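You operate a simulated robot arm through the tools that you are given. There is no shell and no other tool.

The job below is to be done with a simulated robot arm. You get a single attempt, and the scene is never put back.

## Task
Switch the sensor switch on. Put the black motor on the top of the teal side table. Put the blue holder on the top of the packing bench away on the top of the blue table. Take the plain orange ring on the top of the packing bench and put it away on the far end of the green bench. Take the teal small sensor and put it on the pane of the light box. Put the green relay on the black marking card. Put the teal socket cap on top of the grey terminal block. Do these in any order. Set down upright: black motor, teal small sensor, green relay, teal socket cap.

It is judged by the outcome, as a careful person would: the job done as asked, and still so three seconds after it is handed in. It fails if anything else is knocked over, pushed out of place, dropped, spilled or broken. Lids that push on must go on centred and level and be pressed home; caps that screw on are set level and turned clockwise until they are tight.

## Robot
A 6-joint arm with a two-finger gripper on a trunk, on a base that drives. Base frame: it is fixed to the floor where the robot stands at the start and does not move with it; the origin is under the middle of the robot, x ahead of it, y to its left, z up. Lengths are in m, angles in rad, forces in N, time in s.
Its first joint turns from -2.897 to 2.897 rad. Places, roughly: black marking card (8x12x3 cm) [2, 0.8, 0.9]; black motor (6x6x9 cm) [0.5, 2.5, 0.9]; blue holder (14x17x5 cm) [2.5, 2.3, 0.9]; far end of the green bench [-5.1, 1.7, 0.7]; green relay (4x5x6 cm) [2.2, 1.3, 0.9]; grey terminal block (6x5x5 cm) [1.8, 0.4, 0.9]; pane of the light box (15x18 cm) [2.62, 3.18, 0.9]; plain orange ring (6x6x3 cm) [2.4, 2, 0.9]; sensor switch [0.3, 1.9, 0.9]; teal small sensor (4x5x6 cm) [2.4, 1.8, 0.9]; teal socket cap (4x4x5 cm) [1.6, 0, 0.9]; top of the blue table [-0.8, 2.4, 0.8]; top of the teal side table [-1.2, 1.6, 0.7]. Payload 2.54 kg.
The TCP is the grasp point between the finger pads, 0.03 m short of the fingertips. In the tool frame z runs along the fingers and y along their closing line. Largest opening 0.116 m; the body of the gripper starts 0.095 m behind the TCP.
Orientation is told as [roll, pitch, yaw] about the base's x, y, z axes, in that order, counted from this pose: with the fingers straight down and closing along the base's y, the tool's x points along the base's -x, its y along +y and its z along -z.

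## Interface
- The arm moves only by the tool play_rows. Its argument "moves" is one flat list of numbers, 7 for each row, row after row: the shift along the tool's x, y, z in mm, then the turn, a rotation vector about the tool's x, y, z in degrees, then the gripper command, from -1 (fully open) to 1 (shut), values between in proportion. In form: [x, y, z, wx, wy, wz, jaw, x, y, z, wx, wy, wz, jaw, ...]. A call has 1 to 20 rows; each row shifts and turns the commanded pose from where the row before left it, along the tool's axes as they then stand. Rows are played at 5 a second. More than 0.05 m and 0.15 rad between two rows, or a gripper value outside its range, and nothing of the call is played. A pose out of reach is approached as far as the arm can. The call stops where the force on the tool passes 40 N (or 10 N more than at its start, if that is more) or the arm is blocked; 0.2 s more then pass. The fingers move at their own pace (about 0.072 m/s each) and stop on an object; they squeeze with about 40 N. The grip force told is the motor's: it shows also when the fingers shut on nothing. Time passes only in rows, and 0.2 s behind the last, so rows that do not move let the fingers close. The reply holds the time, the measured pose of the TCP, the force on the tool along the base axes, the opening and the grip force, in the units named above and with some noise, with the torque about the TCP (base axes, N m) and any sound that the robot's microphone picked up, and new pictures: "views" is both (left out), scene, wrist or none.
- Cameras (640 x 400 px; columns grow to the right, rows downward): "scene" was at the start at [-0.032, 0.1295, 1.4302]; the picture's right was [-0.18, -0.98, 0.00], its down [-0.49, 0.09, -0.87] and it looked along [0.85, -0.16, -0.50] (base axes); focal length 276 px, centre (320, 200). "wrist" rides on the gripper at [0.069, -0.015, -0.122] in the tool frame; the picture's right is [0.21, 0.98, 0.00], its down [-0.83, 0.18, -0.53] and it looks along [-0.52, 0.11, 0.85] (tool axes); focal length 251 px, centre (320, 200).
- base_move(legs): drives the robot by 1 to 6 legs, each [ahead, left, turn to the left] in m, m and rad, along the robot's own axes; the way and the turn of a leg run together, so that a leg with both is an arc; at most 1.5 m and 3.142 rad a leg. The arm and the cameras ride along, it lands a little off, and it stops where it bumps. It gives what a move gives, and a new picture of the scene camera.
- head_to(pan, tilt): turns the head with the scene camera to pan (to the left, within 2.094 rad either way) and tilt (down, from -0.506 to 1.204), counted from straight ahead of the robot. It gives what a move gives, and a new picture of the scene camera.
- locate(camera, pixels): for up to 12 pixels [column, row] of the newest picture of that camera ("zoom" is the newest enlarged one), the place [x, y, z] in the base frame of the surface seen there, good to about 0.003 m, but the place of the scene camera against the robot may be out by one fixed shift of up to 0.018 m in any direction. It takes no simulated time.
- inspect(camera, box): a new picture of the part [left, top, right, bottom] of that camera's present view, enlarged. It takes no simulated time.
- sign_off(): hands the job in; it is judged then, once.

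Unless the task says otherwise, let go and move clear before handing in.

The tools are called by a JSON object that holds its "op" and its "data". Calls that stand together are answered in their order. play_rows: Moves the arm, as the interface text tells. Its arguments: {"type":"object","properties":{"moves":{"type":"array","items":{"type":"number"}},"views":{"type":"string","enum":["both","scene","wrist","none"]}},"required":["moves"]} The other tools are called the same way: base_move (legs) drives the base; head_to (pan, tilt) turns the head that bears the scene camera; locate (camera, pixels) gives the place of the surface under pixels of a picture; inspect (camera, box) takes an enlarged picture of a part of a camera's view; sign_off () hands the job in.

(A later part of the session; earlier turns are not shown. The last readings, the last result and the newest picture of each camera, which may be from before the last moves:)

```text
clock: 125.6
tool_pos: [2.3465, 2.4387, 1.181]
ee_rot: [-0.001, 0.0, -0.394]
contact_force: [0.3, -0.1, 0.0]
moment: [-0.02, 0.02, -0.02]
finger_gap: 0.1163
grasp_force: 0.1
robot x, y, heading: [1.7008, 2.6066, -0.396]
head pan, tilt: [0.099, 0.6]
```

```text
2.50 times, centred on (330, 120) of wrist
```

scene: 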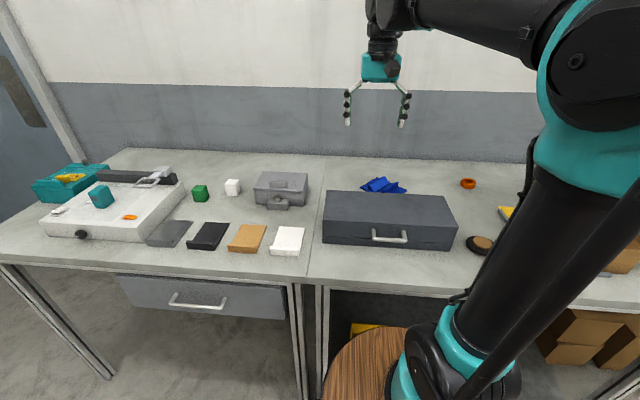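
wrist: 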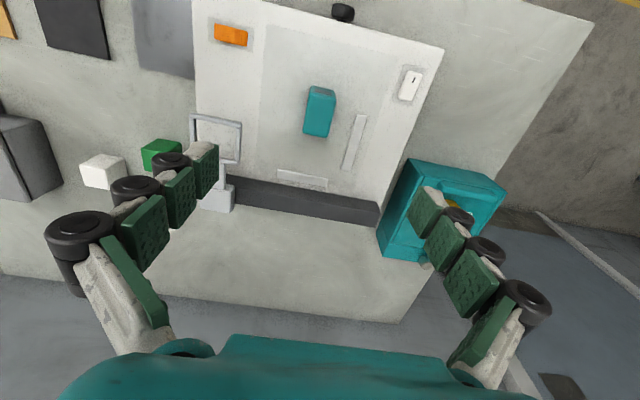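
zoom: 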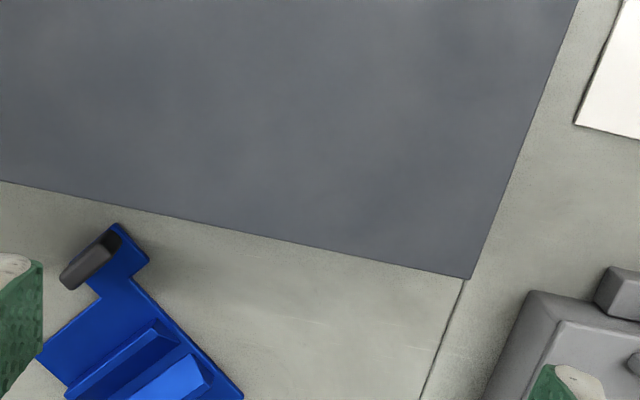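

{"op": "play_rows", "data": {"moves": [-35, -32, 0, 0, 0, 0, -1, -35, -32, 0, 0, 0, 0, -1, -35, -32, 10, 0, 0, 0, -1, -30, -32, 15, 0, 0, 0, -1, -10, 0, 15, 0, 0, 0, -1], "views": "wrist"}}

{"op": "inspect", "data": {"camera": "wrist", "box": [220, 60, 440, 200]}}

```text
clock: 126.8
tool_pos: [2.4298, 2.2638, 1.1425]
ee_rot: [0.0, -0.002, -0.395]
contact_force: [0.4, -0.6, 0.2]
moment: [0.0, -0.05, -0.01]
finger_gap: 0.116
grasp_force: 0.0
robot x, y, heading: [1.7047, 2.6107, -0.397]
head pan, tilt: [0.099, 0.6]
```

wrist: 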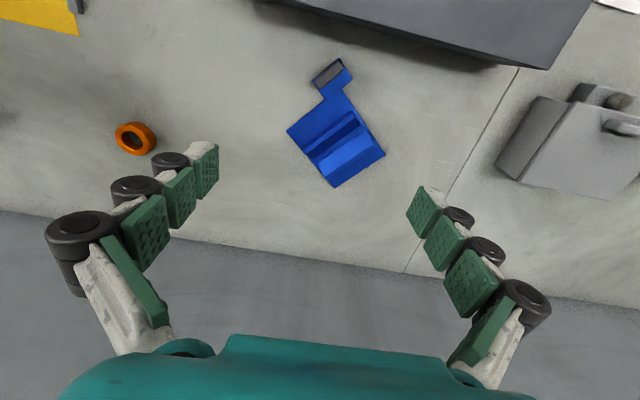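

```text
2.86 times, centred on (330, 130) of wrist
```

zoom: 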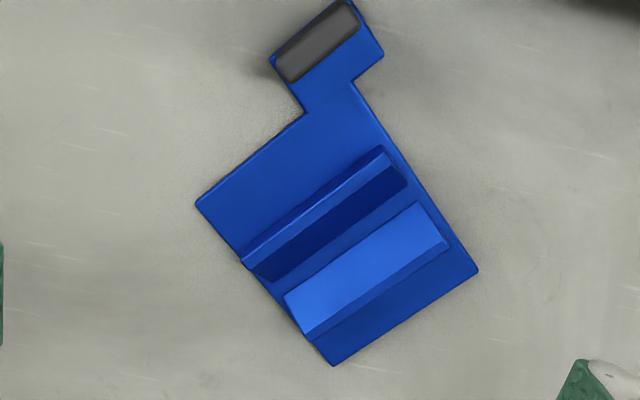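

The holder is a plate with two cradle ridges and a tab. Measuring ridge edges.

{"op": "locate", "data": {"camera": "zoom", "pixels": [[245, 257], [382, 150], [250, 270], [405, 178], [288, 297], [418, 205], [310, 335], [448, 240], [335, 362], [476, 270], [198, 205], [330, 180]]}}

{"op": "locate", "data": {"camera": "zoom", "pixels": [[320, 208], [340, 220], [350, 235], [365, 255], [380, 275], [400, 310], [270, 150], [320, 40], [372, 50], [300, 110], [285, 68], [350, 10]]}}

```text
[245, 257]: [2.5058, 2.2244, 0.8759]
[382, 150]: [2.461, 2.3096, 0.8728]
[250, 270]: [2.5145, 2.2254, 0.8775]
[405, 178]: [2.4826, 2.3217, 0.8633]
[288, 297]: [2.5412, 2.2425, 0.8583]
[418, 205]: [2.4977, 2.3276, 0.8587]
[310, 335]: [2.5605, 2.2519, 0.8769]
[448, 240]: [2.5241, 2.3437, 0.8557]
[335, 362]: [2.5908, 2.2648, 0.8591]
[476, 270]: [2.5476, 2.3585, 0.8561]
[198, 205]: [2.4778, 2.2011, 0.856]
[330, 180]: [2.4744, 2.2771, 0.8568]
```

```text
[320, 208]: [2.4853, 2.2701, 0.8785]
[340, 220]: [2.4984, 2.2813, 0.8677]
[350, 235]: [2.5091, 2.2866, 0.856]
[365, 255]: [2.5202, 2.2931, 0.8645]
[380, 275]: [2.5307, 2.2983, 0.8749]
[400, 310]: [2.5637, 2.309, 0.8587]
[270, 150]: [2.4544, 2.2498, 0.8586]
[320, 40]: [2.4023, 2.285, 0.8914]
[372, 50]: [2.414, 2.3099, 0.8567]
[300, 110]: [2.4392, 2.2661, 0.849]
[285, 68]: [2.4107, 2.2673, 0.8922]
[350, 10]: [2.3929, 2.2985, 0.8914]
```

Ridges are ~61 mm across, tops at z≈0.878, plate at 0.857. I'll grip them from outside: centre ≈(2.509,2.280), rotating the gripper by 39.6° (wz +).

{"op": "play_rows", "data": {"moves": [-34, 23, 0, 0, 0, 0, -1, -33, 22, 0, 0, 0, 0, -1, 0, 0, 20, 0, 0, 8, -1, 0, 0, 20, 0, 0, 8, -1, 0, 0, 20, 0, 0, 8, -1, 0, 0, 20, 0, 0, 8, -1, 0, 0, 20, 0, 0, 7.6, -1, 0, 0, 30, 0, 0, 0, -1], "views": "wrist"}}

{"op": "inspect", "data": {"camera": "wrist", "box": [200, 60, 440, 210]}}

```text
clock: 128.6
tool_pos: [2.512, 2.2813, 1.0101]
ee_rot: [0.002, 0.001, -1.087]
contact_force: [0.2, 0.7, -0.6]
moment: [-0.01, -0.05, 0.01]
finger_gap: 0.1162
grasp_force: 0.0
robot x, y, heading: [1.7033, 2.6087, -0.398]
head pan, tilt: [0.099, 0.6]
```

wrist: 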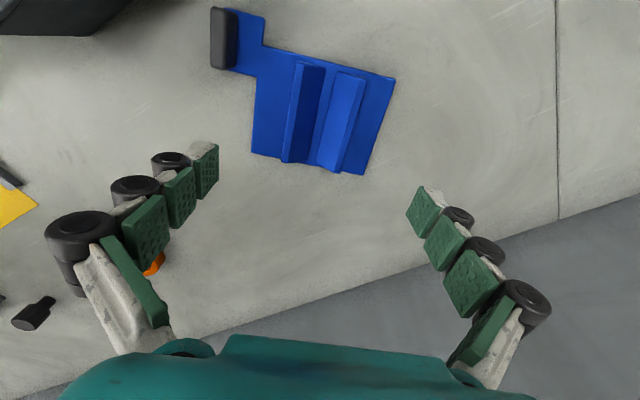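

```text
2.67 times, centred on (320, 135) of wrist
```

zoom: 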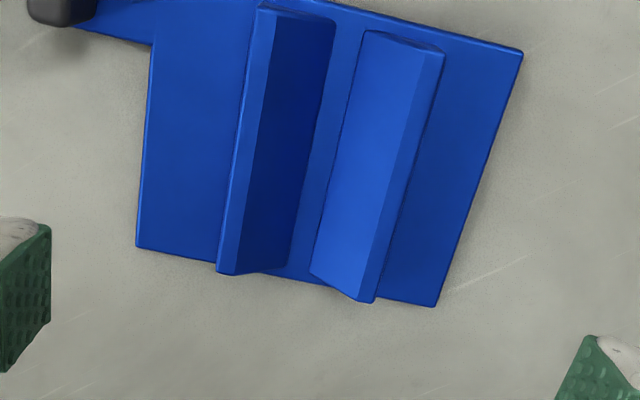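

Aligned nicely. Re-measuring the ridge top edges.

{"op": "locate", "data": {"camera": "zoom", "pixels": [[262, 15], [228, 265], [245, 140], [440, 55], [370, 295], [405, 180], [250, 140], [398, 180], [190, 150], [460, 180]]}}

```text
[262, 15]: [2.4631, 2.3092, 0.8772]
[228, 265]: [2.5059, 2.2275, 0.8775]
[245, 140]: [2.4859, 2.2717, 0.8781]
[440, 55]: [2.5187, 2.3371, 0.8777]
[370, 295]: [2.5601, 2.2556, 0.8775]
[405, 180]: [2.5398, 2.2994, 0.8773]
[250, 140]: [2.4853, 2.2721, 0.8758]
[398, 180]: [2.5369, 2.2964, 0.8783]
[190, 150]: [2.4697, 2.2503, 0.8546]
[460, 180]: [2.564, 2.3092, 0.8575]
```

TCP is centred on the ridges. Descend to 0.891 and close.

{"op": "play_rows", "data": {"moves": [0, 0, 40, 0, 0, 0, -1, 0, 0, 40, 0, 0, 0, -1, 0, 0, 30, 0, 0, 0, -1, 0, 0, 9, 0, 0, 0, -1], "views": "wrist"}}

{"op": "play_rows", "data": {"moves": [0, 0, 0, 0, 0, 0, 0, 0, 0, 0, 0, 0, 0, 0.5, 0, 0, 0, 0, 0, 0, 1, 0, 0, 0, 0, 0, 0, 1], "views": "wrist"}}

```text
clock: 129.6
tool_pos: [2.5092, 2.281, 0.8902]
ee_rot: [0.0, 0.002, -1.087]
contact_force: [-0.2, -0.5, -0.3]
moment: [-0.02, -0.03, 0.03]
finger_gap: 0.116
grasp_force: 0.0
robot x, y, heading: [1.7022, 2.606, -0.394]
head pan, tilt: [0.099, 0.6]
```

wrist: 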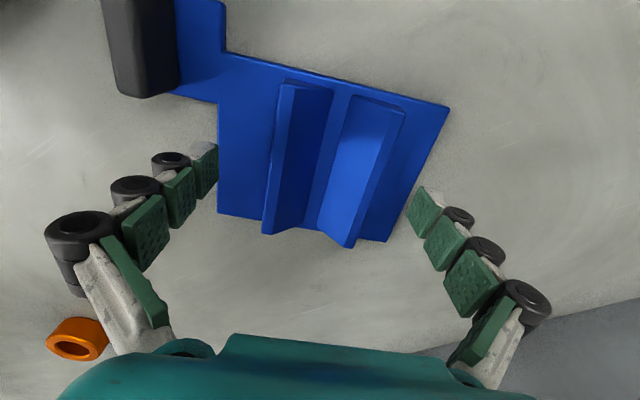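

```text
clock: 130.6
tool_pos: [2.5102, 2.2799, 0.8911]
ee_rot: [0.002, 0.0, -1.086]
contact_force: [2.3, 1.1, 6.1]
moment: [0.07, 0.05, -0.16]
finger_gap: 0.0672
grasp_force: 39.5
robot x, y, heading: [1.7035, 2.6079, -0.392]
head pan, tilt: [0.099, 0.6]
```

wrist: 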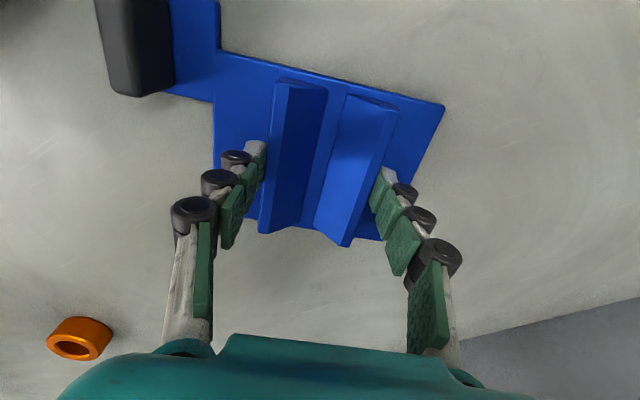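

Gripped at 67 mm. Lifting slowly to check the hold.

{"op": "play_rows", "data": {"moves": [0, 0, -10, 0, 0, 0, 1, 0, 0, -20, 0, 0, 0, 1, 0, 0, -30, 0, 0, 0, 1, 0, 0, -40, 0, 0, 0, 1], "views": "both"}}

```text
clock: 131.6
tool_pos: [2.5118, 2.2803, 0.9905]
ee_rot: [0.0, 0.002, -1.086]
contact_force: [1.1, 0.3, -4.7]
moment: [0.02, -0.01, 0.02]
finger_gap: 0.0675
grasp_force: 40.1
robot x, y, heading: [1.7039, 2.6087, -0.395]
head pan, tilt: [0.099, 0.6]
```

scene: 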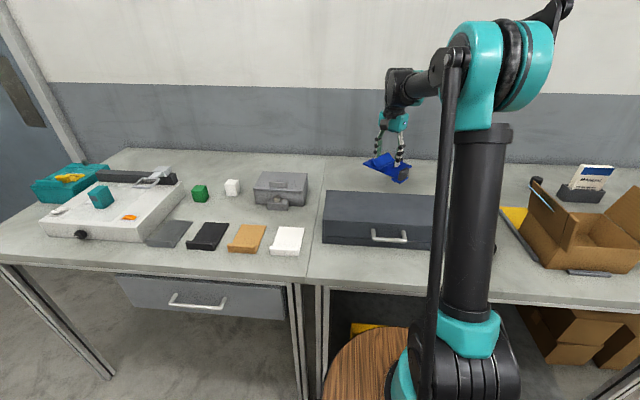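
wrist: 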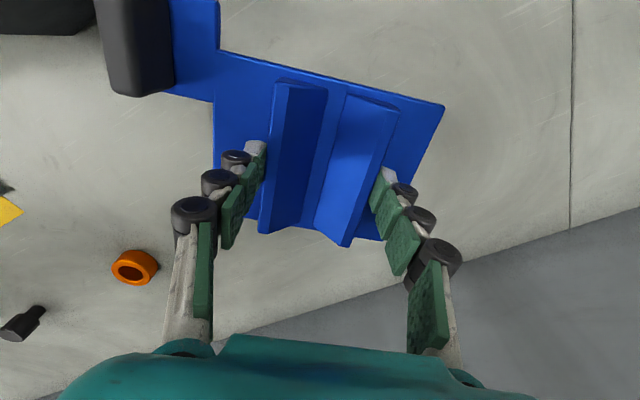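

Held securely (~0.5 kg). Raise to ~1.16 and retract toward the robot.

{"op": "play_rows", "data": {"moves": [0, 0, -42, 0, 0, 0, 1, 0, 0, -42, 0, 0, 0, 1, 0, 0, -42, 0, 0, 0, 1, 0, 0, -42, 0, 0, 0, 1, 34, -28, 0, 0, 0, 0, 1, 34, -28, 0, 0, 0, 0, 1, 34, -28, 0, 0, 0, 0, 1, 34, -28, 0, 0, 0, 0, 1], "views": "wrist"}}

{"op": "base_move", "data": {"legs": [[-0.15, 0, 0]]}}

{"op": "head_to", "data": {"pan": -1.0, "tilt": 0.5}}

```text
clock: 133.4
tool_pos: [2.3472, 2.3457, 1.1623]
ee_rot: [-0.001, 0.0, -1.087]
contact_force: [0.9, -0.4, -5.0]
moment: [0.0, -0.03, 0.02]
finger_gap: 0.0674
grasp_force: 40.1
robot x, y, heading: [1.7039, 2.606, -0.393]
head pan, tilt: [0.099, 0.6]
```

wrist: 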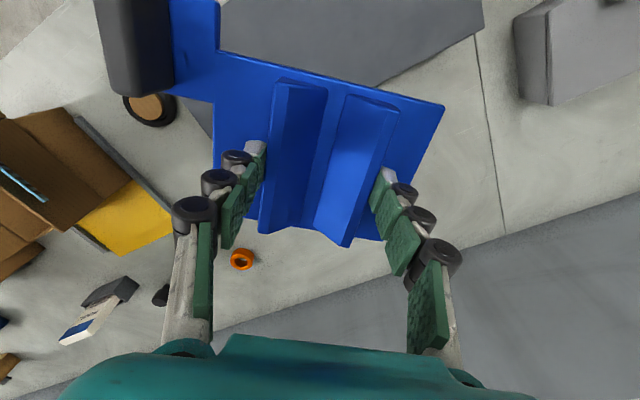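

```text
clock: 134.8
tool_pos: [2.2101, 2.4052, 1.162]
ee_rot: [0.001, 0.0, -1.084]
contact_force: [-0.2, -0.7, -4.0]
moment: [0.0, -0.1, 0.01]
finger_gap: 0.0672
grasp_force: 39.9
robot x, y, heading: [1.5639, 2.6643, -0.394]
head pan, tilt: [0.099, 0.6]
```

scene: 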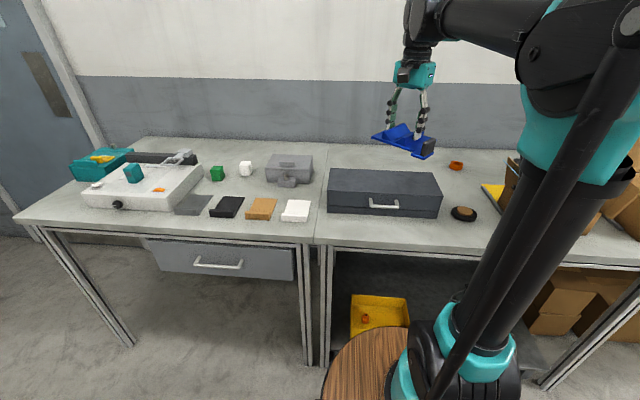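

```text
clock: 136.1
tool_pos: [2.2097, 2.4055, 1.1617]
ee_rot: [0.0, 0.0, -1.084]
contact_force: [-1.5, -0.2, -4.3]
moment: [0.04, -0.07, 0.02]
finger_gap: 0.0671
grasp_force: 39.8
robot x, y, heading: [1.5627, 2.669, -0.393]
head pan, tilt: [-1.0, 0.499]
```

scene: 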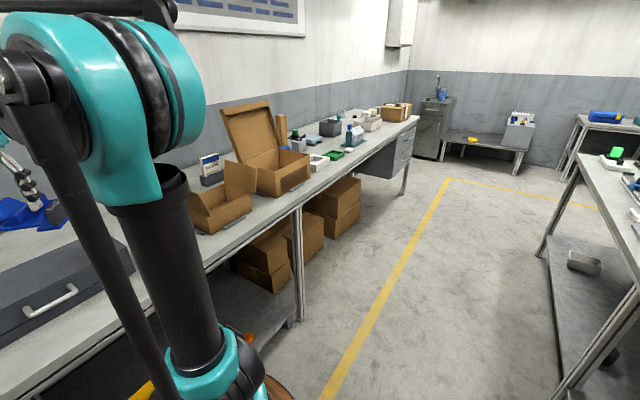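

Aisle is clear. Retract the arm a little more, then drive right (sideways) down the aisle in stages.

{"op": "play_rows", "data": {"moves": [34, -28, 0, 0, 0, 0, 1, 34, -28, 0, 0, 0, 0, 1], "views": "none"}}

{"op": "base_move", "data": {"legs": [[0, -1.3, -0.005], [0, -1.2, 0]]}}

```text
clock: 136.7
tool_pos: [2.1296, 2.4394, 1.1609]
ee_rot: [-0.001, 0.0, -1.083]
contact_force: [1.0, -0.5, -4.6]
moment: [0.01, -0.02, 0.02]
finger_gap: 0.0674
grasp_force: 40.4
robot x, y, heading: [1.5627, 2.6642, -0.392]
head pan, tilt: [-1.0, 0.499]
```

```text
clock: 148.8
tool_pos: [1.1788, 0.167, 1.1605]
ee_rot: [-0.001, -0.001, -1.071]
contact_force: [0.0, -0.1, -4.3]
moment: [0.02, -0.08, -0.02]
finger_gap: 0.0671
grasp_force: 39.8
robot x, y, heading: [0.6137, 0.388, -0.38]
head pan, tilt: [-1.0, 0.499]
```

scene: 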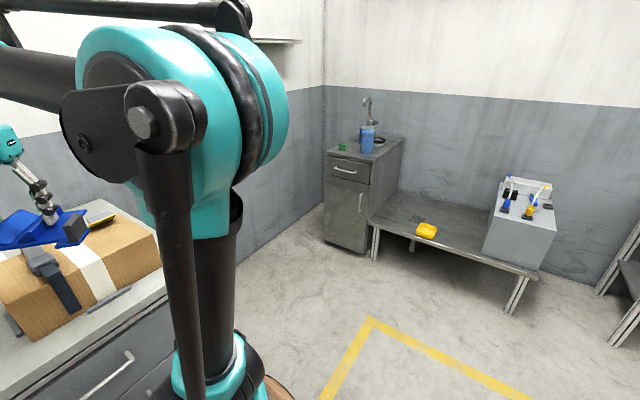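

Check clearance on the right: locating the cabinet, platform and floor.

{"op": "locate", "data": {"camera": "scene", "pixels": [[325, 240], [370, 250], [378, 222], [505, 272], [515, 312], [600, 290], [370, 320], [530, 398]]}}

{"op": "base_move", "data": {"legs": [[0, -0.6, -0.015]]}}

{"op": "head_to", "data": {"pan": 2.09, "tilt": 0.5}}

```text
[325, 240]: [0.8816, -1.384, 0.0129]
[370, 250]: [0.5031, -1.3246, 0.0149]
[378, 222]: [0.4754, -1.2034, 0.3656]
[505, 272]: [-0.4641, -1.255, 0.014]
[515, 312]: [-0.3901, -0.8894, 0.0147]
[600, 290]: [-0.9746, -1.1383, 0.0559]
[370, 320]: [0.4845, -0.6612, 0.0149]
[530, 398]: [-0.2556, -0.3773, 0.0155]
```

```text
clock: 152.1
tool_pos: [0.9532, -0.3869, 1.1613]
ee_rot: [0.0, 0.0, -1.083]
contact_force: [-0.3, 0.1, -4.1]
moment: [0.03, -0.07, 0.01]
finger_gap: 0.0672
grasp_force: 40.2
robot x, y, heading: [0.3877, -0.1609, -0.395]
head pan, tilt: [-1.0, 0.499]
```

scene: 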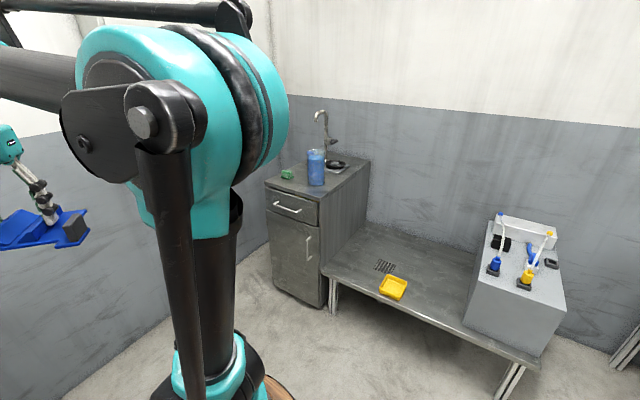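

```text
clock: 154.8
tool_pos: [0.9541, -0.3872, 1.1608]
ee_rot: [0.0, 0.0, -1.083]
contact_force: [0.5, -0.6, -3.5]
moment: [-0.01, -0.05, -0.03]
finger_gap: 0.0671
grasp_force: 39.9
robot x, y, heading: [0.3864, -0.1635, -0.394]
head pan, tilt: [2.089, 0.499]
```

scene: 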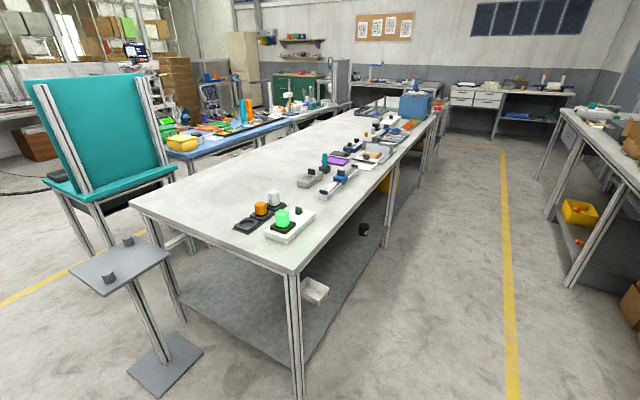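

Locating the pedestal stand and the teal table edges to plan the backward path.

{"op": "locate", "data": {"camera": "scene", "pixels": [[165, 395], [128, 372], [203, 348], [100, 296], [172, 256], [120, 235], [70, 265], [45, 188], [175, 178], [100, 200], [130, 205], [297, 272]]}}

```text
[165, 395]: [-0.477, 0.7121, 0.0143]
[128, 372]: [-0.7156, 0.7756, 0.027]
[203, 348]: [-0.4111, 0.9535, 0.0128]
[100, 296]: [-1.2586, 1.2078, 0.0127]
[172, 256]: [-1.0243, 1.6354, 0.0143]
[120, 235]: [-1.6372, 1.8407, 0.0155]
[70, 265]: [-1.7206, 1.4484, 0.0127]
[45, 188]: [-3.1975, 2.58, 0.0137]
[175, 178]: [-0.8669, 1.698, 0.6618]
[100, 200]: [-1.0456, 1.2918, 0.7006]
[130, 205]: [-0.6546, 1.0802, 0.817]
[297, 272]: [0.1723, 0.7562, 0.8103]
```

Path is clear with a rightward offset. Driving right 0.25 m then backward 2.85 m.

{"op": "base_move", "data": {"legs": [[0, -0.25, 0], [-1.4, 0, 0]]}}

{"op": "head_to", "data": {"pan": 1.6, "tilt": 0.5}}

{"op": "locate", "data": {"camera": "scene", "pixels": [[100, 380], [250, 350], [60, 300], [320, 300]]}}

```text
clock: 163.1
tool_pos: [-0.4171, -0.085, 1.1615]
ee_rot: [-0.001, -0.002, -1.071]
contact_force: [0.5, -0.1, -4.0]
moment: [0.01, -0.05, 0.03]
finger_gap: 0.0674
grasp_force: 40.2
robot x, y, heading: [-0.9867, 0.1329, -0.38]
head pan, tilt: [2.089, 0.499]
```

scene: 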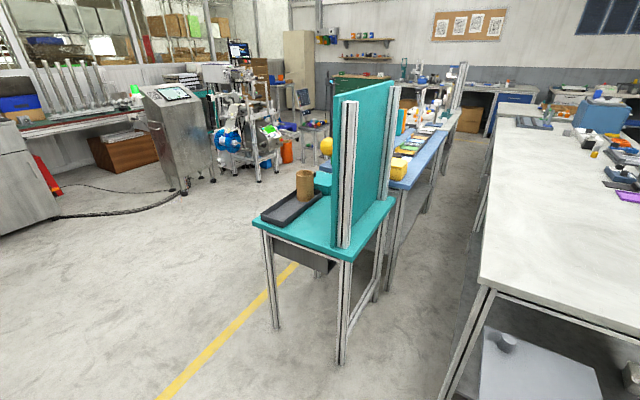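

```text
clock: 164.0
tool_pos: [-0.4176, -0.083, 1.1606]
ee_rot: [-0.001, -0.001, -1.068]
contact_force: [-0.3, 0.0, -4.7]
moment: [0.0, -0.08, 0.0]
finger_gap: 0.0674
grasp_force: 40.0
robot x, y, heading: [-0.986, 0.1322, -0.378]
head pan, tilt: [1.6, 0.499]
```

scene: 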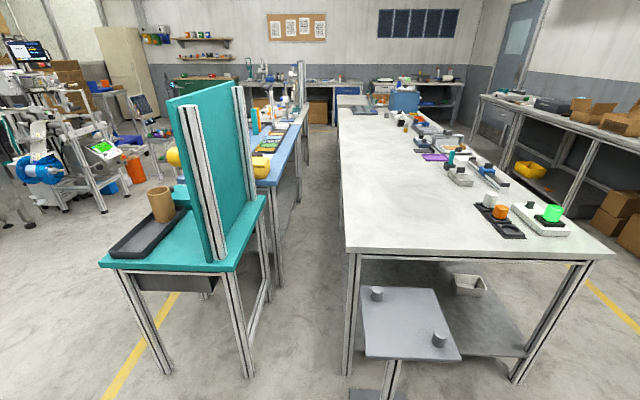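

```text
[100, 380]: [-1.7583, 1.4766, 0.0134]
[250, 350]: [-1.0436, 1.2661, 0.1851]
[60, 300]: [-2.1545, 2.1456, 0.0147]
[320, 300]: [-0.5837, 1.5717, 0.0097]
```

Clear view of the teal side table (tray, tan cup, upright panel) and the blue table behind. Checking behind-left for obstacles.

{"op": "head_to", "data": {"pan": 2.09, "tilt": 0.5}}

{"op": "locate", "data": {"camera": "scene", "pixels": [[10, 235], [60, 205], [180, 190], [205, 155], [215, 175], [300, 160], [40, 385], [20, 300], [325, 165], [270, 185], [300, 225], [280, 325]]}}

```text
clock: 165.0
tool_pos: [-0.4163, -0.0853, 1.161]
ee_rot: [-0.002, 0.0, -1.069]
contact_force: [-0.9, 1.0, -4.4]
moment: [-0.01, -0.05, 0.03]
finger_gap: 0.0676
grasp_force: 40.2
robot x, y, heading: [-0.9825, 0.1294, -0.376]
head pan, tilt: [2.089, 0.499]
```

scene: 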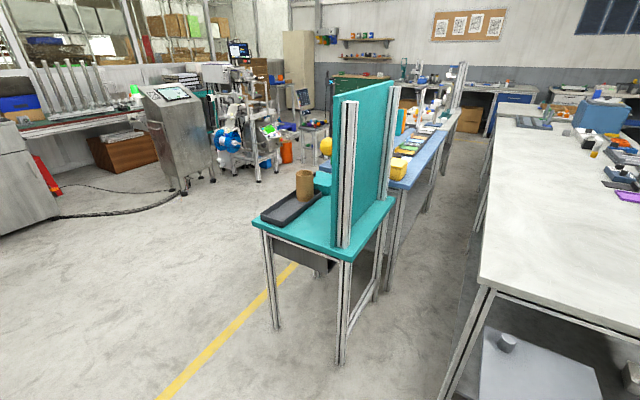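

```text
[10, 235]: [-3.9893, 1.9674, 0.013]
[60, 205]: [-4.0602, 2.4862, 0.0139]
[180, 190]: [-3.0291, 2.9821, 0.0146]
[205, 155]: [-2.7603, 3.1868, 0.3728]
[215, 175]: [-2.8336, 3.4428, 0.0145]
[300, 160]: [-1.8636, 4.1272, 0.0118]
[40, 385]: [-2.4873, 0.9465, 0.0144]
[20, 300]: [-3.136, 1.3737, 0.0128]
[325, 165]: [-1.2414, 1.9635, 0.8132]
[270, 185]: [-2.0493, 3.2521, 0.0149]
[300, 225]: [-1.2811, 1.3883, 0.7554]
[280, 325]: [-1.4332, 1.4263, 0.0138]
```

Floor is open. Driving back 1.5 m, then left toward the blue table.

{"op": "base_move", "data": {"legs": [[-1.5, 0, -0.01], [-0.15, 0, 0], [0, 1.0, 0]]}}

{"op": "head_to", "data": {"pan": 0.6, "tilt": 0.5}}

```text
clock: 178.2
tool_pos: [-1.5642, 1.4445, 1.1615]
ee_rot: [-0.001, 0.001, -1.096]
contact_force: [-0.1, 0.4, -4.2]
moment: [0.03, -0.09, 0.02]
finger_gap: 0.0671
grasp_force: 39.4
robot x, y, heading: [-2.1276, 1.6776, -0.406]
head pan, tilt: [2.089, 0.499]
```

scene: 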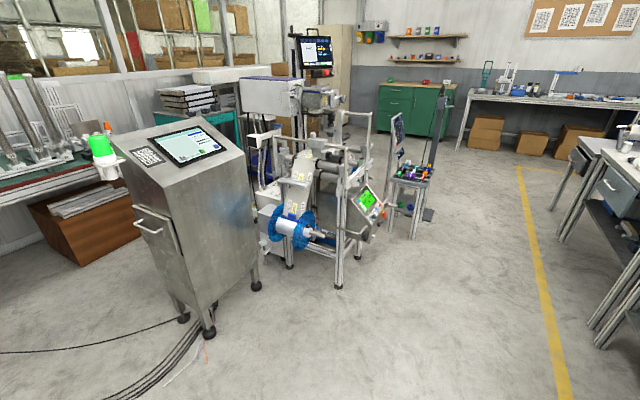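

```text
clock: 179.8
tool_pos: [-1.5654, 1.4453, 1.1603]
ee_rot: [0.0, 0.001, -1.097]
contact_force: [0.6, -0.3, -3.6]
moment: [-0.02, -0.06, 0.0]
finger_gap: 0.0674
grasp_force: 40.2
robot x, y, heading: [-2.1277, 1.6764, -0.407]
head pan, tilt: [0.6, 0.499]
```

scene: 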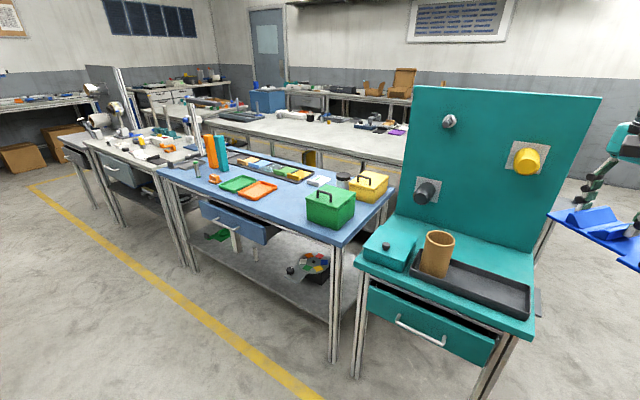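

Excellent view of both tables. Locating the blue table's free area and edges.

{"op": "inspect", "data": {"camera": "scene", "box": [140, 120, 420, 290]}}

{"op": "locate", "data": {"camera": "scene", "pixels": [[337, 246], [160, 172], [290, 205], [285, 180], [310, 165], [330, 195], [258, 195], [240, 190], [318, 180], [345, 180], [395, 185], [250, 150]]}}

```text
2.29 times, centred on (280, 205) of scene
```

zoom: 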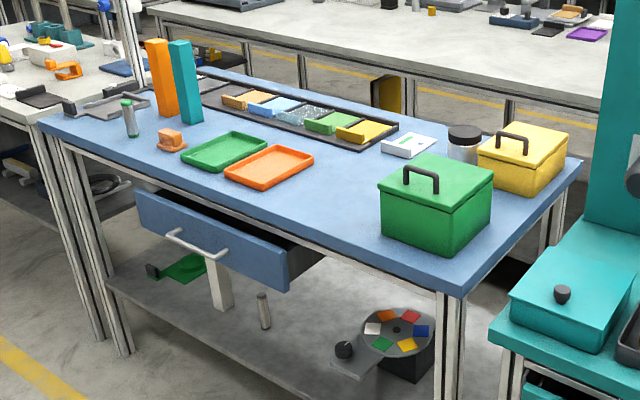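

```text
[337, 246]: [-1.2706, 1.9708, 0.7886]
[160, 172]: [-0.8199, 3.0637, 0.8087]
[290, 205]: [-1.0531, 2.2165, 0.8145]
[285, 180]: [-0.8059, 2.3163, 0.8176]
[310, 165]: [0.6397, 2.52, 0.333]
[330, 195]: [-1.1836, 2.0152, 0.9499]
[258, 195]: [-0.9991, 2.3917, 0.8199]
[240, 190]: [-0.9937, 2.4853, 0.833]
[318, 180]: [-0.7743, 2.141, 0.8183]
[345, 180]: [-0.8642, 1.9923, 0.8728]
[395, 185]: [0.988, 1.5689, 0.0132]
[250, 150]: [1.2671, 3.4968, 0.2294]
```

{"op": "locate", "data": {"camera": "zoom", "pixels": [[314, 158], [264, 188], [382, 235], [440, 255], [370, 150], [383, 152], [350, 190], [330, 230], [405, 160], [340, 165], [300, 200], [250, 130]]}}

```text
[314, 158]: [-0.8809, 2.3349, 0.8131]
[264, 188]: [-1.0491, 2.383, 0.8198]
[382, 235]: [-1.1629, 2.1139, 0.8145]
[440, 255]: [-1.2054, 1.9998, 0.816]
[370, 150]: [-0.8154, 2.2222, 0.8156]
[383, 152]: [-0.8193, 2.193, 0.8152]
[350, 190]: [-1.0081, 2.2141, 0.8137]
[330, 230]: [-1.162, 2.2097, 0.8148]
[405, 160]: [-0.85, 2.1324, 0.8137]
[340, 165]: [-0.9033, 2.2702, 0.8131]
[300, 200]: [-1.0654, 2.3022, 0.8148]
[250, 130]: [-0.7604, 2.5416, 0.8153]
```

Free spot on the blue table between the orange tray and green box, centre ≈(−1.0,2.2). Drive left 0.9 m and rotate the tool back to square.

{"op": "base_move", "data": {"legs": [[0, 0.9, 0.005], [0.07, 0, 0]]}}

{"op": "play_rows", "data": {"moves": [0, 0, 0, 0, 0, -8, 1, 0, 0, 0, 0, 0, -8, 1, 0, 0, 0, 0, 0, -8, 1, 0, 0, 0, 0, 0, -8, 1, 0, 0, 0, 0, 0, -7.6, 1], "views": "both"}}

```text
clock: 185.1
tool_pos: [-1.1446, 2.2372, 1.1604]
ee_rot: [0.0, 0.001, -1.103]
contact_force: [0.1, 0.5, -3.3]
moment: [0.02, -0.06, -0.02]
finger_gap: 0.0671
grasp_force: 40.4
robot x, y, heading: [-1.7032, 2.4725, -0.416]
head pan, tilt: [0.6, 0.499]
```

scene: 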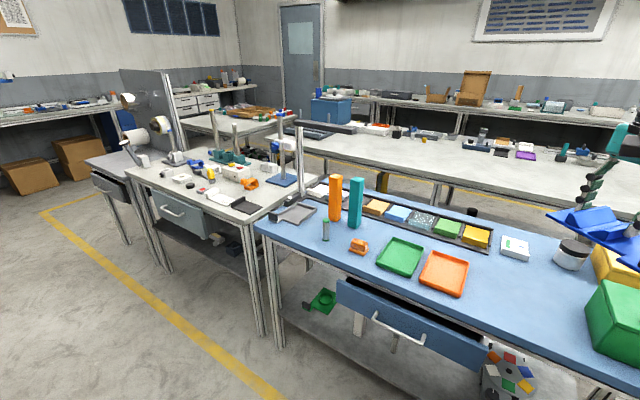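

```text
clock: 186.3
tool_pos: [-1.1442, 2.2377, 1.1611]
ee_rot: [0.001, -0.001, -0.413]
contact_force: [-0.3, -0.1, -4.3]
moment: [0.07, -0.03, -0.01]
finger_gap: 0.0674
grasp_force: 39.8
robot x, y, heading: [-1.7039, 2.4744, -0.416]
head pan, tilt: [0.6, 0.499]
```

scene: 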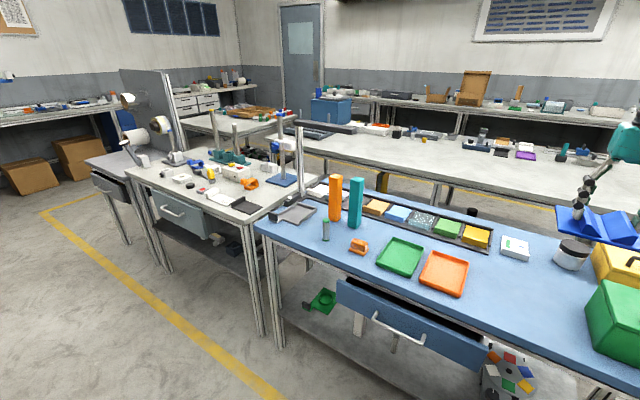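
wrist: 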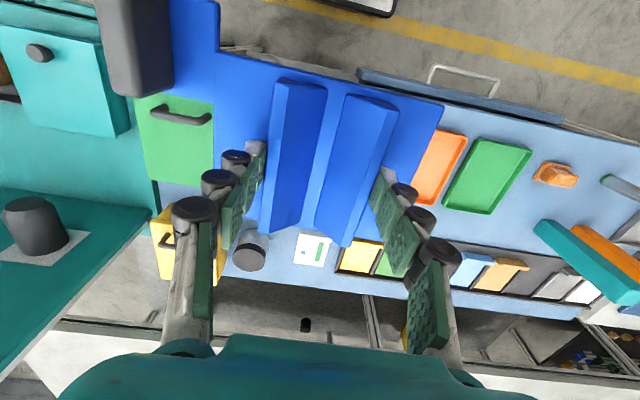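

Wrist view shows the spot between green box (190,150) and orange tray (440,165). Locating neighbours precisely.

{"op": "locate", "data": {"camera": "wrist", "pixels": [[418, 204], [410, 200], [462, 138], [214, 150], [210, 105], [295, 262], [310, 245], [250, 250], [200, 195], [345, 268], [425, 190], [280, 238]]}}

```text
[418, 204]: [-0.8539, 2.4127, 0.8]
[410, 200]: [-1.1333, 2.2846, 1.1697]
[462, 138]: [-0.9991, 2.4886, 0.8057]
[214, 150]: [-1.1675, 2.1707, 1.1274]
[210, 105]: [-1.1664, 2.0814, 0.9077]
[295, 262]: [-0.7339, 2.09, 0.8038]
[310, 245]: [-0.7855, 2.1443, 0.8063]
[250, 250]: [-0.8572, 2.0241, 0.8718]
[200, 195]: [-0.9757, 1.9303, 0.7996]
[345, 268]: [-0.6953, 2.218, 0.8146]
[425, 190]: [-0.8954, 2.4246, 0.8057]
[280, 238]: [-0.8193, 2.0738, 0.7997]
```

Table z=0.800. Moving over the free spot (−1.001, 2.230) and descending.

{"op": "play_rows", "data": {"moves": [-40, 15, 0, 0, 0, 0, 1, -40, 15, 0, 0, 0, 0, 1, -40, 15, 0, 0, 0, 0, 1, -14, 6, 0, 0, 0, 0, 1, 0, 0, 45, 0, 0, 0, 1, 0, 0, 45, 0, 0, 0, 1, 0, 0, 45, 0, 0, 0, 1, 0, 0, 45, 0, 0, 0, 1], "views": "both"}}

{"op": "head_to", "data": {"pan": 0.1, "tilt": 0.6}}

```text
clock: 188.1
tool_pos: [-1.0014, 2.2317, 0.9791]
ee_rot: [0.0, -0.002, -0.415]
contact_force: [-1.0, 0.4, -4.3]
moment: [0.02, -0.08, -0.01]
finger_gap: 0.0674
grasp_force: 39.8
robot x, y, heading: [-1.7061, 2.4762, -0.414]
head pan, tilt: [0.6, 0.499]
```

scene: 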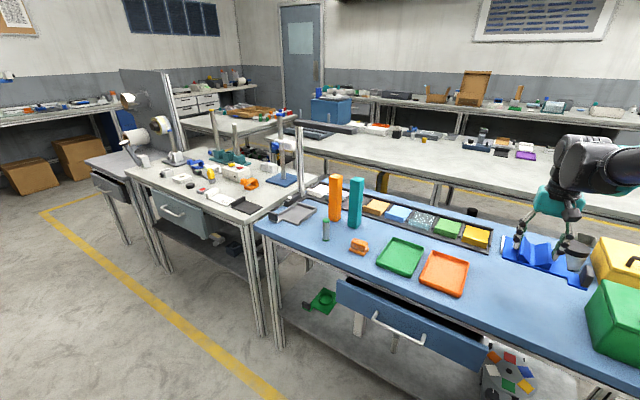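
wrist: 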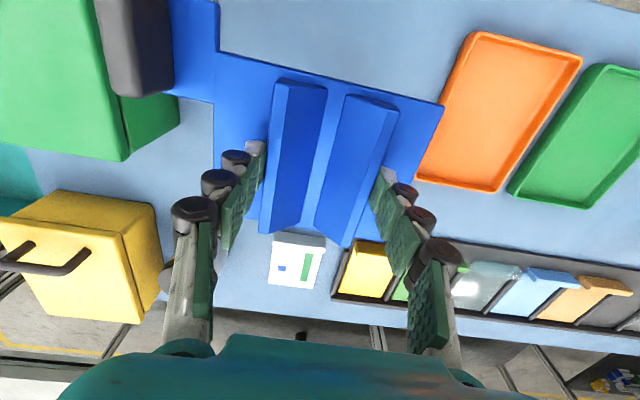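

```text
clock: 189.0
tool_pos: [-1.0021, 2.2311, 0.9802]
ee_rot: [0.0, -0.001, -0.414]
contact_force: [-0.3, -0.9, -3.2]
moment: [0.06, -0.06, 0.01]
finger_gap: 0.0673
grasp_force: 40.5
robot x, y, heading: [-1.704, 2.4704, -0.415]
head pan, tilt: [0.099, 0.6]
```

scene: 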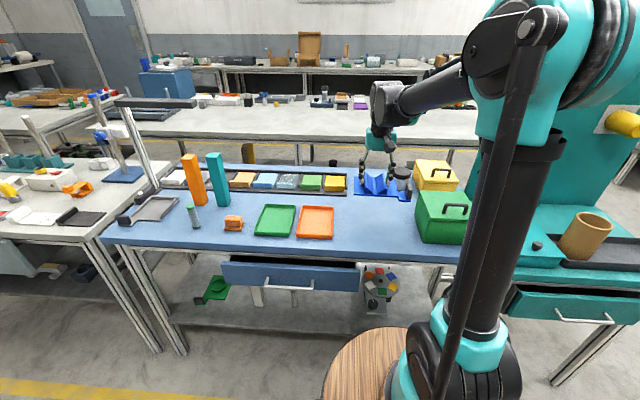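

Zooming on the holder's clearance to the jar and green box.

{"op": "inspect", "data": {"camera": "scene", "box": [280, 130, 480, 255]}}

{"op": "inspect", "data": {"camera": "wrist", "box": [60, 0, 480, 300]}}

```text
3.20 times, centred on (380, 192) of scene
```

zoom: 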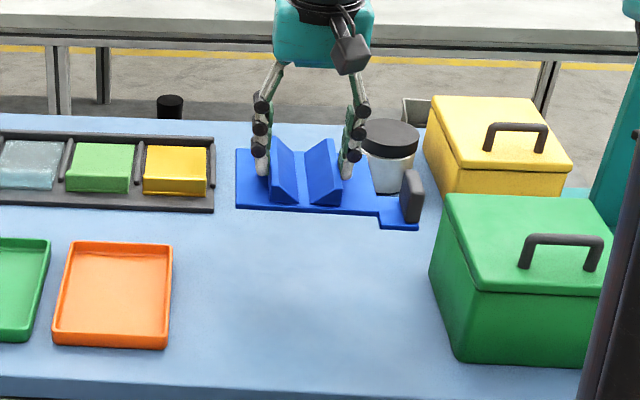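

```text
1.33 times, centred on (270, 150) of wrist
```

zoom: 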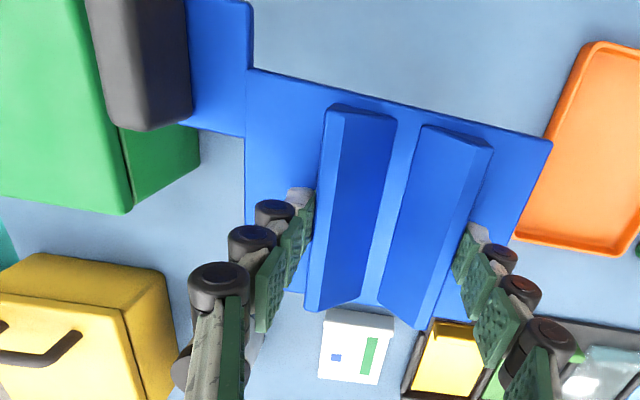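

Clearances are adequate (jar ~13 cm behind, box ~5 cm, tray ~6 cm). Descending.

{"op": "play_rows", "data": {"moves": [0, 0, 40, 0, 0, 0, 1, 0, 0, 40, 0, 0, 0, 1, 0, 0, 35, 0, 0, 0, 1, 0, 0, 15, 0, 0, 0, 1], "views": "none"}}

{"op": "play_rows", "data": {"moves": [0, 0, 2, 0, 0, 0, 1, 0, 0, 2, 0, 0, 0, 1, 0, 0, 1, 0, 0, 0, 1], "views": "none"}}

```text
clock: 190.0
tool_pos: [-1.0014, 2.2299, 0.8532]
ee_rot: [0.0, -0.002, -0.413]
contact_force: [-0.5, -0.7, -3.9]
moment: [0.06, -0.07, -0.04]
finger_gap: 0.0671
grasp_force: 40.5
robot x, y, heading: [-1.703, 2.4779, -0.414]
head pan, tilt: [0.099, 0.6]
```

```text
clock: 190.8
tool_pos: [-0.999, 2.2306, 0.8476]
ee_rot: [-0.001, -0.002, -0.412]
contact_force: [-0.5, 0.6, -4.5]
moment: [0.06, -0.04, 0.01]
finger_gap: 0.0671
grasp_force: 39.9
robot x, y, heading: [-1.7034, 2.4736, -0.419]
head pan, tilt: [0.099, 0.6]
```

{"op": "play_rows", "data": {"moves": [0, 0, 2, 0, 0, 0, 1, 0, 0, 2, 0, 0, 0, 1, 0, 0, 1, 0, 0, 0, 1], "views": "none"}}

{"op": "play_rows", "data": {"moves": [0, 0, 1, 0, 0, 0, 1], "views": "wrist"}}

```text
clock: 191.6
tool_pos: [-1.0008, 2.2297, 0.8417]
ee_rot: [0.0, -0.001, -0.412]
contact_force: [1.8, 0.6, 0.0]
moment: [-0.21, 0.33, 0.07]
finger_gap: 0.0674
grasp_force: 40.2
robot x, y, heading: [-1.7018, 2.4744, -0.415]
head pan, tilt: [0.099, 0.6]
```

```text
clock: 192.0
tool_pos: [-1.0016, 2.229, 0.8401]
ee_rot: [0.001, -0.001, -0.413]
contact_force: [-0.4, -3.5, 13.4]
moment: [0.16, 0.93, 0.16]
finger_gap: 0.0671
grasp_force: 40.1
robot x, y, heading: [-1.7015, 2.475, -0.414]
head pan, tilt: [0.099, 0.6]
```

wrist: 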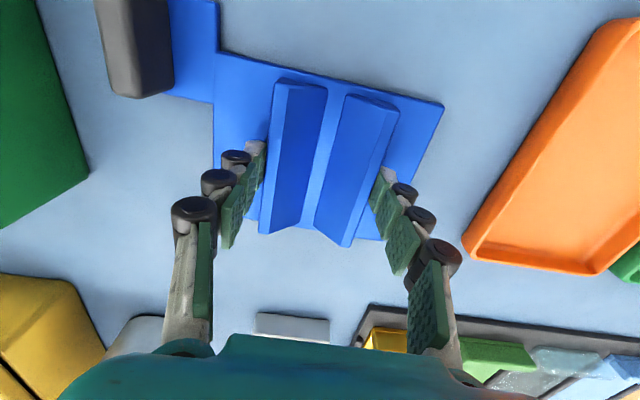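

Holder is down on the blue table with room around it. Ease, open, and retreat upward.

{"op": "play_rows", "data": {"moves": [0, 0, -1, 0, 0, 0, 1, 0, 0, 0, 0, 0, 0, 0.2, 0, 0, 0, 0, 0, 0, -0.5, 0, 0, 0, 0, 0, 0, -0.6, 0, 0, 0, 0, 0, 0, -0.6], "views": "none"}}

{"op": "play_rows", "data": {"moves": [0, 0, -20, 0, 0, 0, -0.6, 0, 0, -40, 0, 0, 0, -0.6, 0, 0, -45, 0, 0, 0, -1, 0, 0, -45, 0, 0, 0, -1, 0, 0, -45, 0, 0, 0, -1, 20, 0, -45, 0, 0, 0, -1, 40, 0, -20, 0, 0, 0, -1], "views": "both"}}

```text
clock: 193.2
tool_pos: [-1.0007, 2.229, 0.842]
ee_rot: [0.0, -0.002, -0.414]
contact_force: [0.7, 0.1, 0.0]
moment: [-0.01, 0.01, 0.02]
finger_gap: 0.0929
grasp_force: 0.0
robot x, y, heading: [-1.7, 2.476, -0.417]
head pan, tilt: [0.099, 0.6]
```

```text
clock: 194.8
tool_pos: [-1.0528, 2.2539, 1.1009]
ee_rot: [0.0, -0.001, -0.413]
contact_force: [0.9, 0.2, 0.6]
moment: [0.01, 0.05, -0.01]
finger_gap: 0.116
grasp_force: 0.1
robot x, y, heading: [-1.7021, 2.4751, -0.42]
head pan, tilt: [0.099, 0.6]
```

scene: 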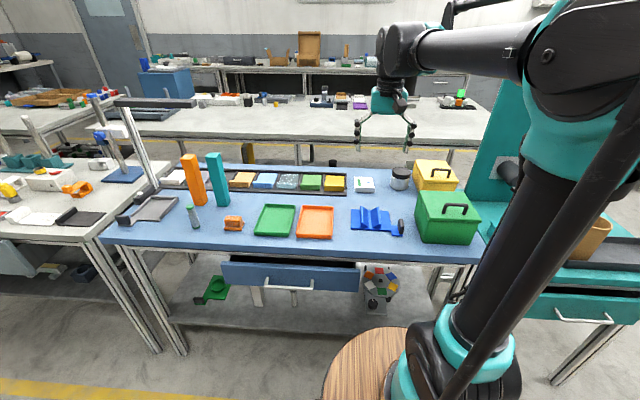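
wrist: 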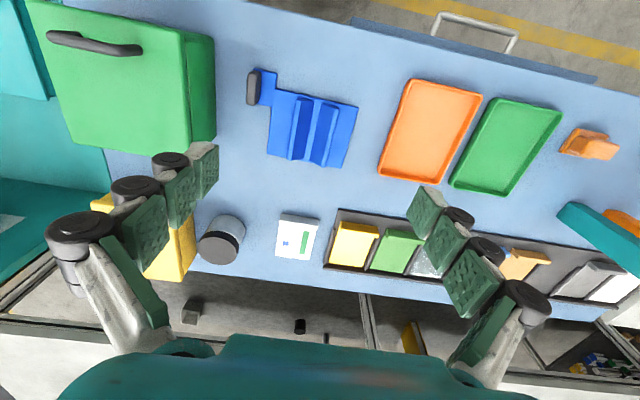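

Holder done. On the way back I'll inspect the teal side table for a free spot for the motor.

{"op": "base_move", "data": {"legs": [[-0.1, 0, 0.015], [0, -0.6, 0]]}}

{"op": "head_to", "data": {"pan": 0.0, "tilt": 0.7}}

```text
clock: 199.1
tool_pos: [-1.3816, 1.7386, 1.1013]
ee_rot: [0.0, -0.001, -0.394]
contact_force: [-0.8, 0.5, -0.9]
moment: [0.02, -0.02, -0.05]
finger_gap: 0.1159
grasp_force: 0.0
robot x, y, heading: [-2.0351, 1.9462, -0.396]
head pan, tilt: [0.099, 0.6]
```

scene: 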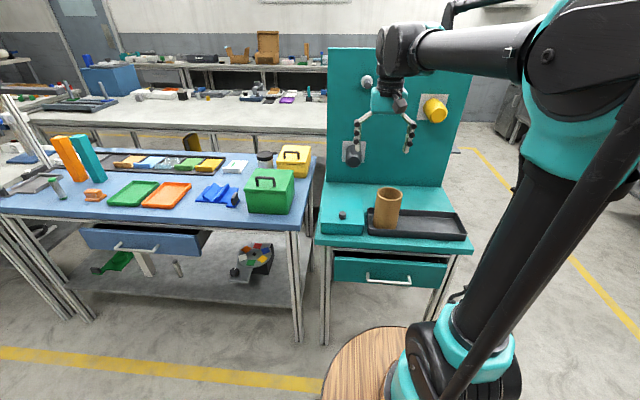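

```text
clock: 199.7
tool_pos: [-1.3822, 1.7398, 1.1014]
ee_rot: [0.0, -0.002, -0.394]
contact_force: [0.9, -1.0, -0.5]
moment: [-0.02, -0.01, -0.02]
finger_gap: 0.116
grasp_force: 0.0
robot x, y, heading: [-2.0358, 1.9462, -0.396]
head pan, tilt: [0.0, 0.7]
```

scene: 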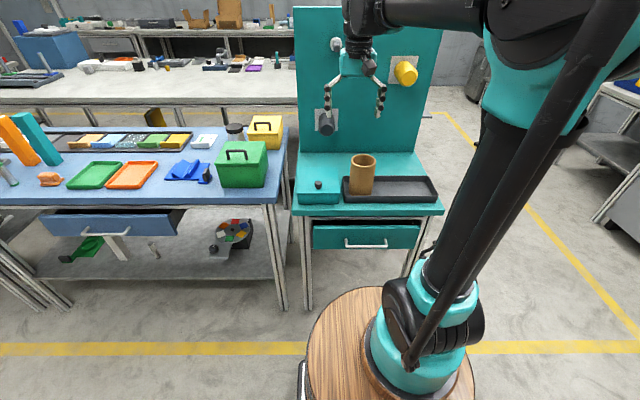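

{"op": "inspect", "data": {"camera": "scene", "box": [280, 120, 460, 230]}}

{"op": "locate", "data": {"camera": "zoom", "pixels": [[100, 130], [445, 130], [130, 180], [230, 180], [360, 190], [430, 190], [175, 225], [550, 315], [70, 315], [490, 200], [300, 140], [220, 235]]}}

```text
3.56 times, centred on (370, 175) of scene
```

zoom: 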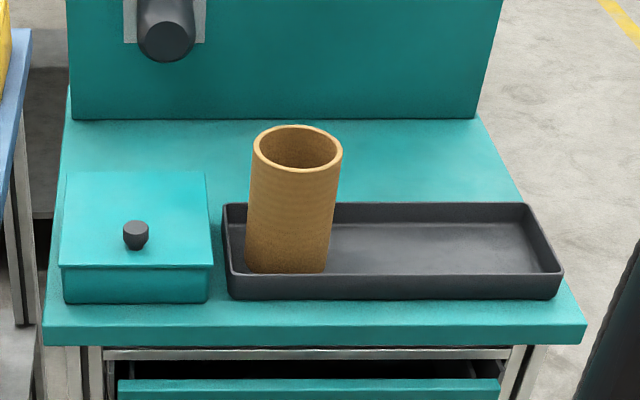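

```text
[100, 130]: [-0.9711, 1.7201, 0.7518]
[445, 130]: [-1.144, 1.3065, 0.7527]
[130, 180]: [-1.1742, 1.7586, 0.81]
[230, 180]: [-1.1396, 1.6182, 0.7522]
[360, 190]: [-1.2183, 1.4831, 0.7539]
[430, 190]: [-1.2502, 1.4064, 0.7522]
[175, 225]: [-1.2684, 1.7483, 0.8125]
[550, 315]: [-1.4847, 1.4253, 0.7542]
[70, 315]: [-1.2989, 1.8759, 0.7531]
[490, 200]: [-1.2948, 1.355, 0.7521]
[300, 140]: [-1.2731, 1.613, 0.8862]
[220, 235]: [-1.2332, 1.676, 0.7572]
```

{"op": "locate", "data": {"camera": "scene", "pixels": [[326, 128], [326, 108], [405, 70], [398, 80], [336, 45], [300, 140], [360, 140], [420, 140], [360, 155], [395, 163]]}}

```text
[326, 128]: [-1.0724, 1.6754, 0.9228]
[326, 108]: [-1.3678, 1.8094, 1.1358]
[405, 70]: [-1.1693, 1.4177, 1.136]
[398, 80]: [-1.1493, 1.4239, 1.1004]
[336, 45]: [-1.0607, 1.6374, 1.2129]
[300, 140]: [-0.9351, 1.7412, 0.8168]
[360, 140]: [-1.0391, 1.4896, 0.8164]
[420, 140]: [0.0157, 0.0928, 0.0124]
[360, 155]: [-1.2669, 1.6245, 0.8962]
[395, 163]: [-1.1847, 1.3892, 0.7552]
```

The teal table has a free strip at about v≈0.98 between the cup/tray and panel. Now travel to the aisle for the switch and motor, turning to face the centre bench.

{"op": "base_move", "data": {"legs": [[0, -1.25, 0], [0, 0, 1.571], [0, 0, 1.571]]}}

```text
clock: 213.7
tool_pos: [-3.1773, 0.9936, 1.1013]
ee_rot: [0.0, -0.001, 2.747]
contact_force: [0.2, 0.0, 0.3]
moment: [0.02, 0.0, 0.02]
finger_gap: 0.1162
grasp_force: 0.1
robot x, y, heading: [-2.5224, 0.7845, 2.741]
head pan, tilt: [0.0, 0.7]
```

scene: 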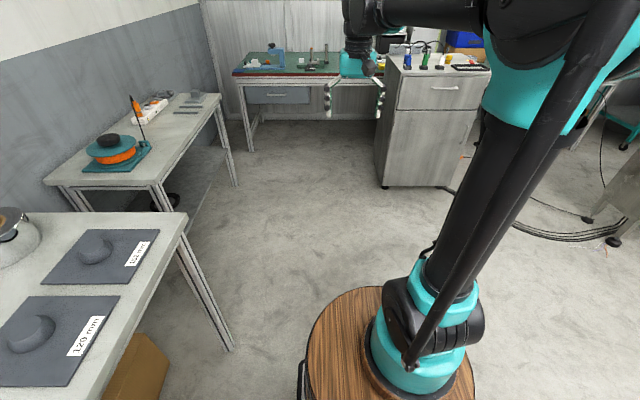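

Driving backward along the same corridor to the aisle.

{"op": "base_move", "data": {"legs": [[-1.5, 0, 0.004], [-1.5, 0, 0]]}}

{"op": "head_to", "data": {"pan": -0.5, "tilt": 0.5}}

```text
clock: 228.2
tool_pos: [-0.4026, -0.1676, 1.1017]
ee_rot: [0.0, -0.001, 2.747]
contact_force: [-0.7, 0.0, -0.4]
moment: [0.0, 0.02, 0.02]
finger_gap: 0.1159
grasp_force: 0.1
robot x, y, heading: [0.2465, -0.3752, 2.747]
head pan, tilt: [0.0, 0.7]
```

scene: 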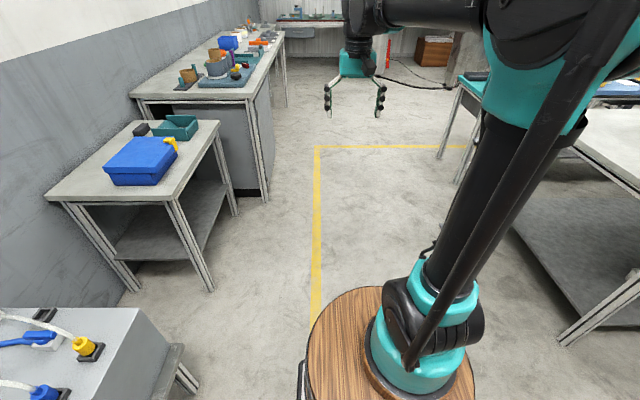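

```text
clock: 229.1
tool_pos: [-0.4034, -0.1681, 1.101]
ee_rot: [0.0, -0.002, 2.747]
contact_force: [-0.2, -0.4, 0.0]
moment: [0.0, 0.0, 0.02]
finger_gap: 0.1159
grasp_force: 0.1
robot x, y, heading: [0.25, -0.3773, 2.744]
head pan, tilt: [-0.499, 0.499]
```

scene: 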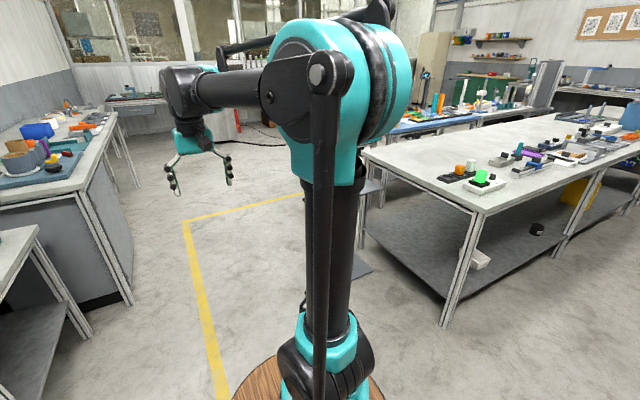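

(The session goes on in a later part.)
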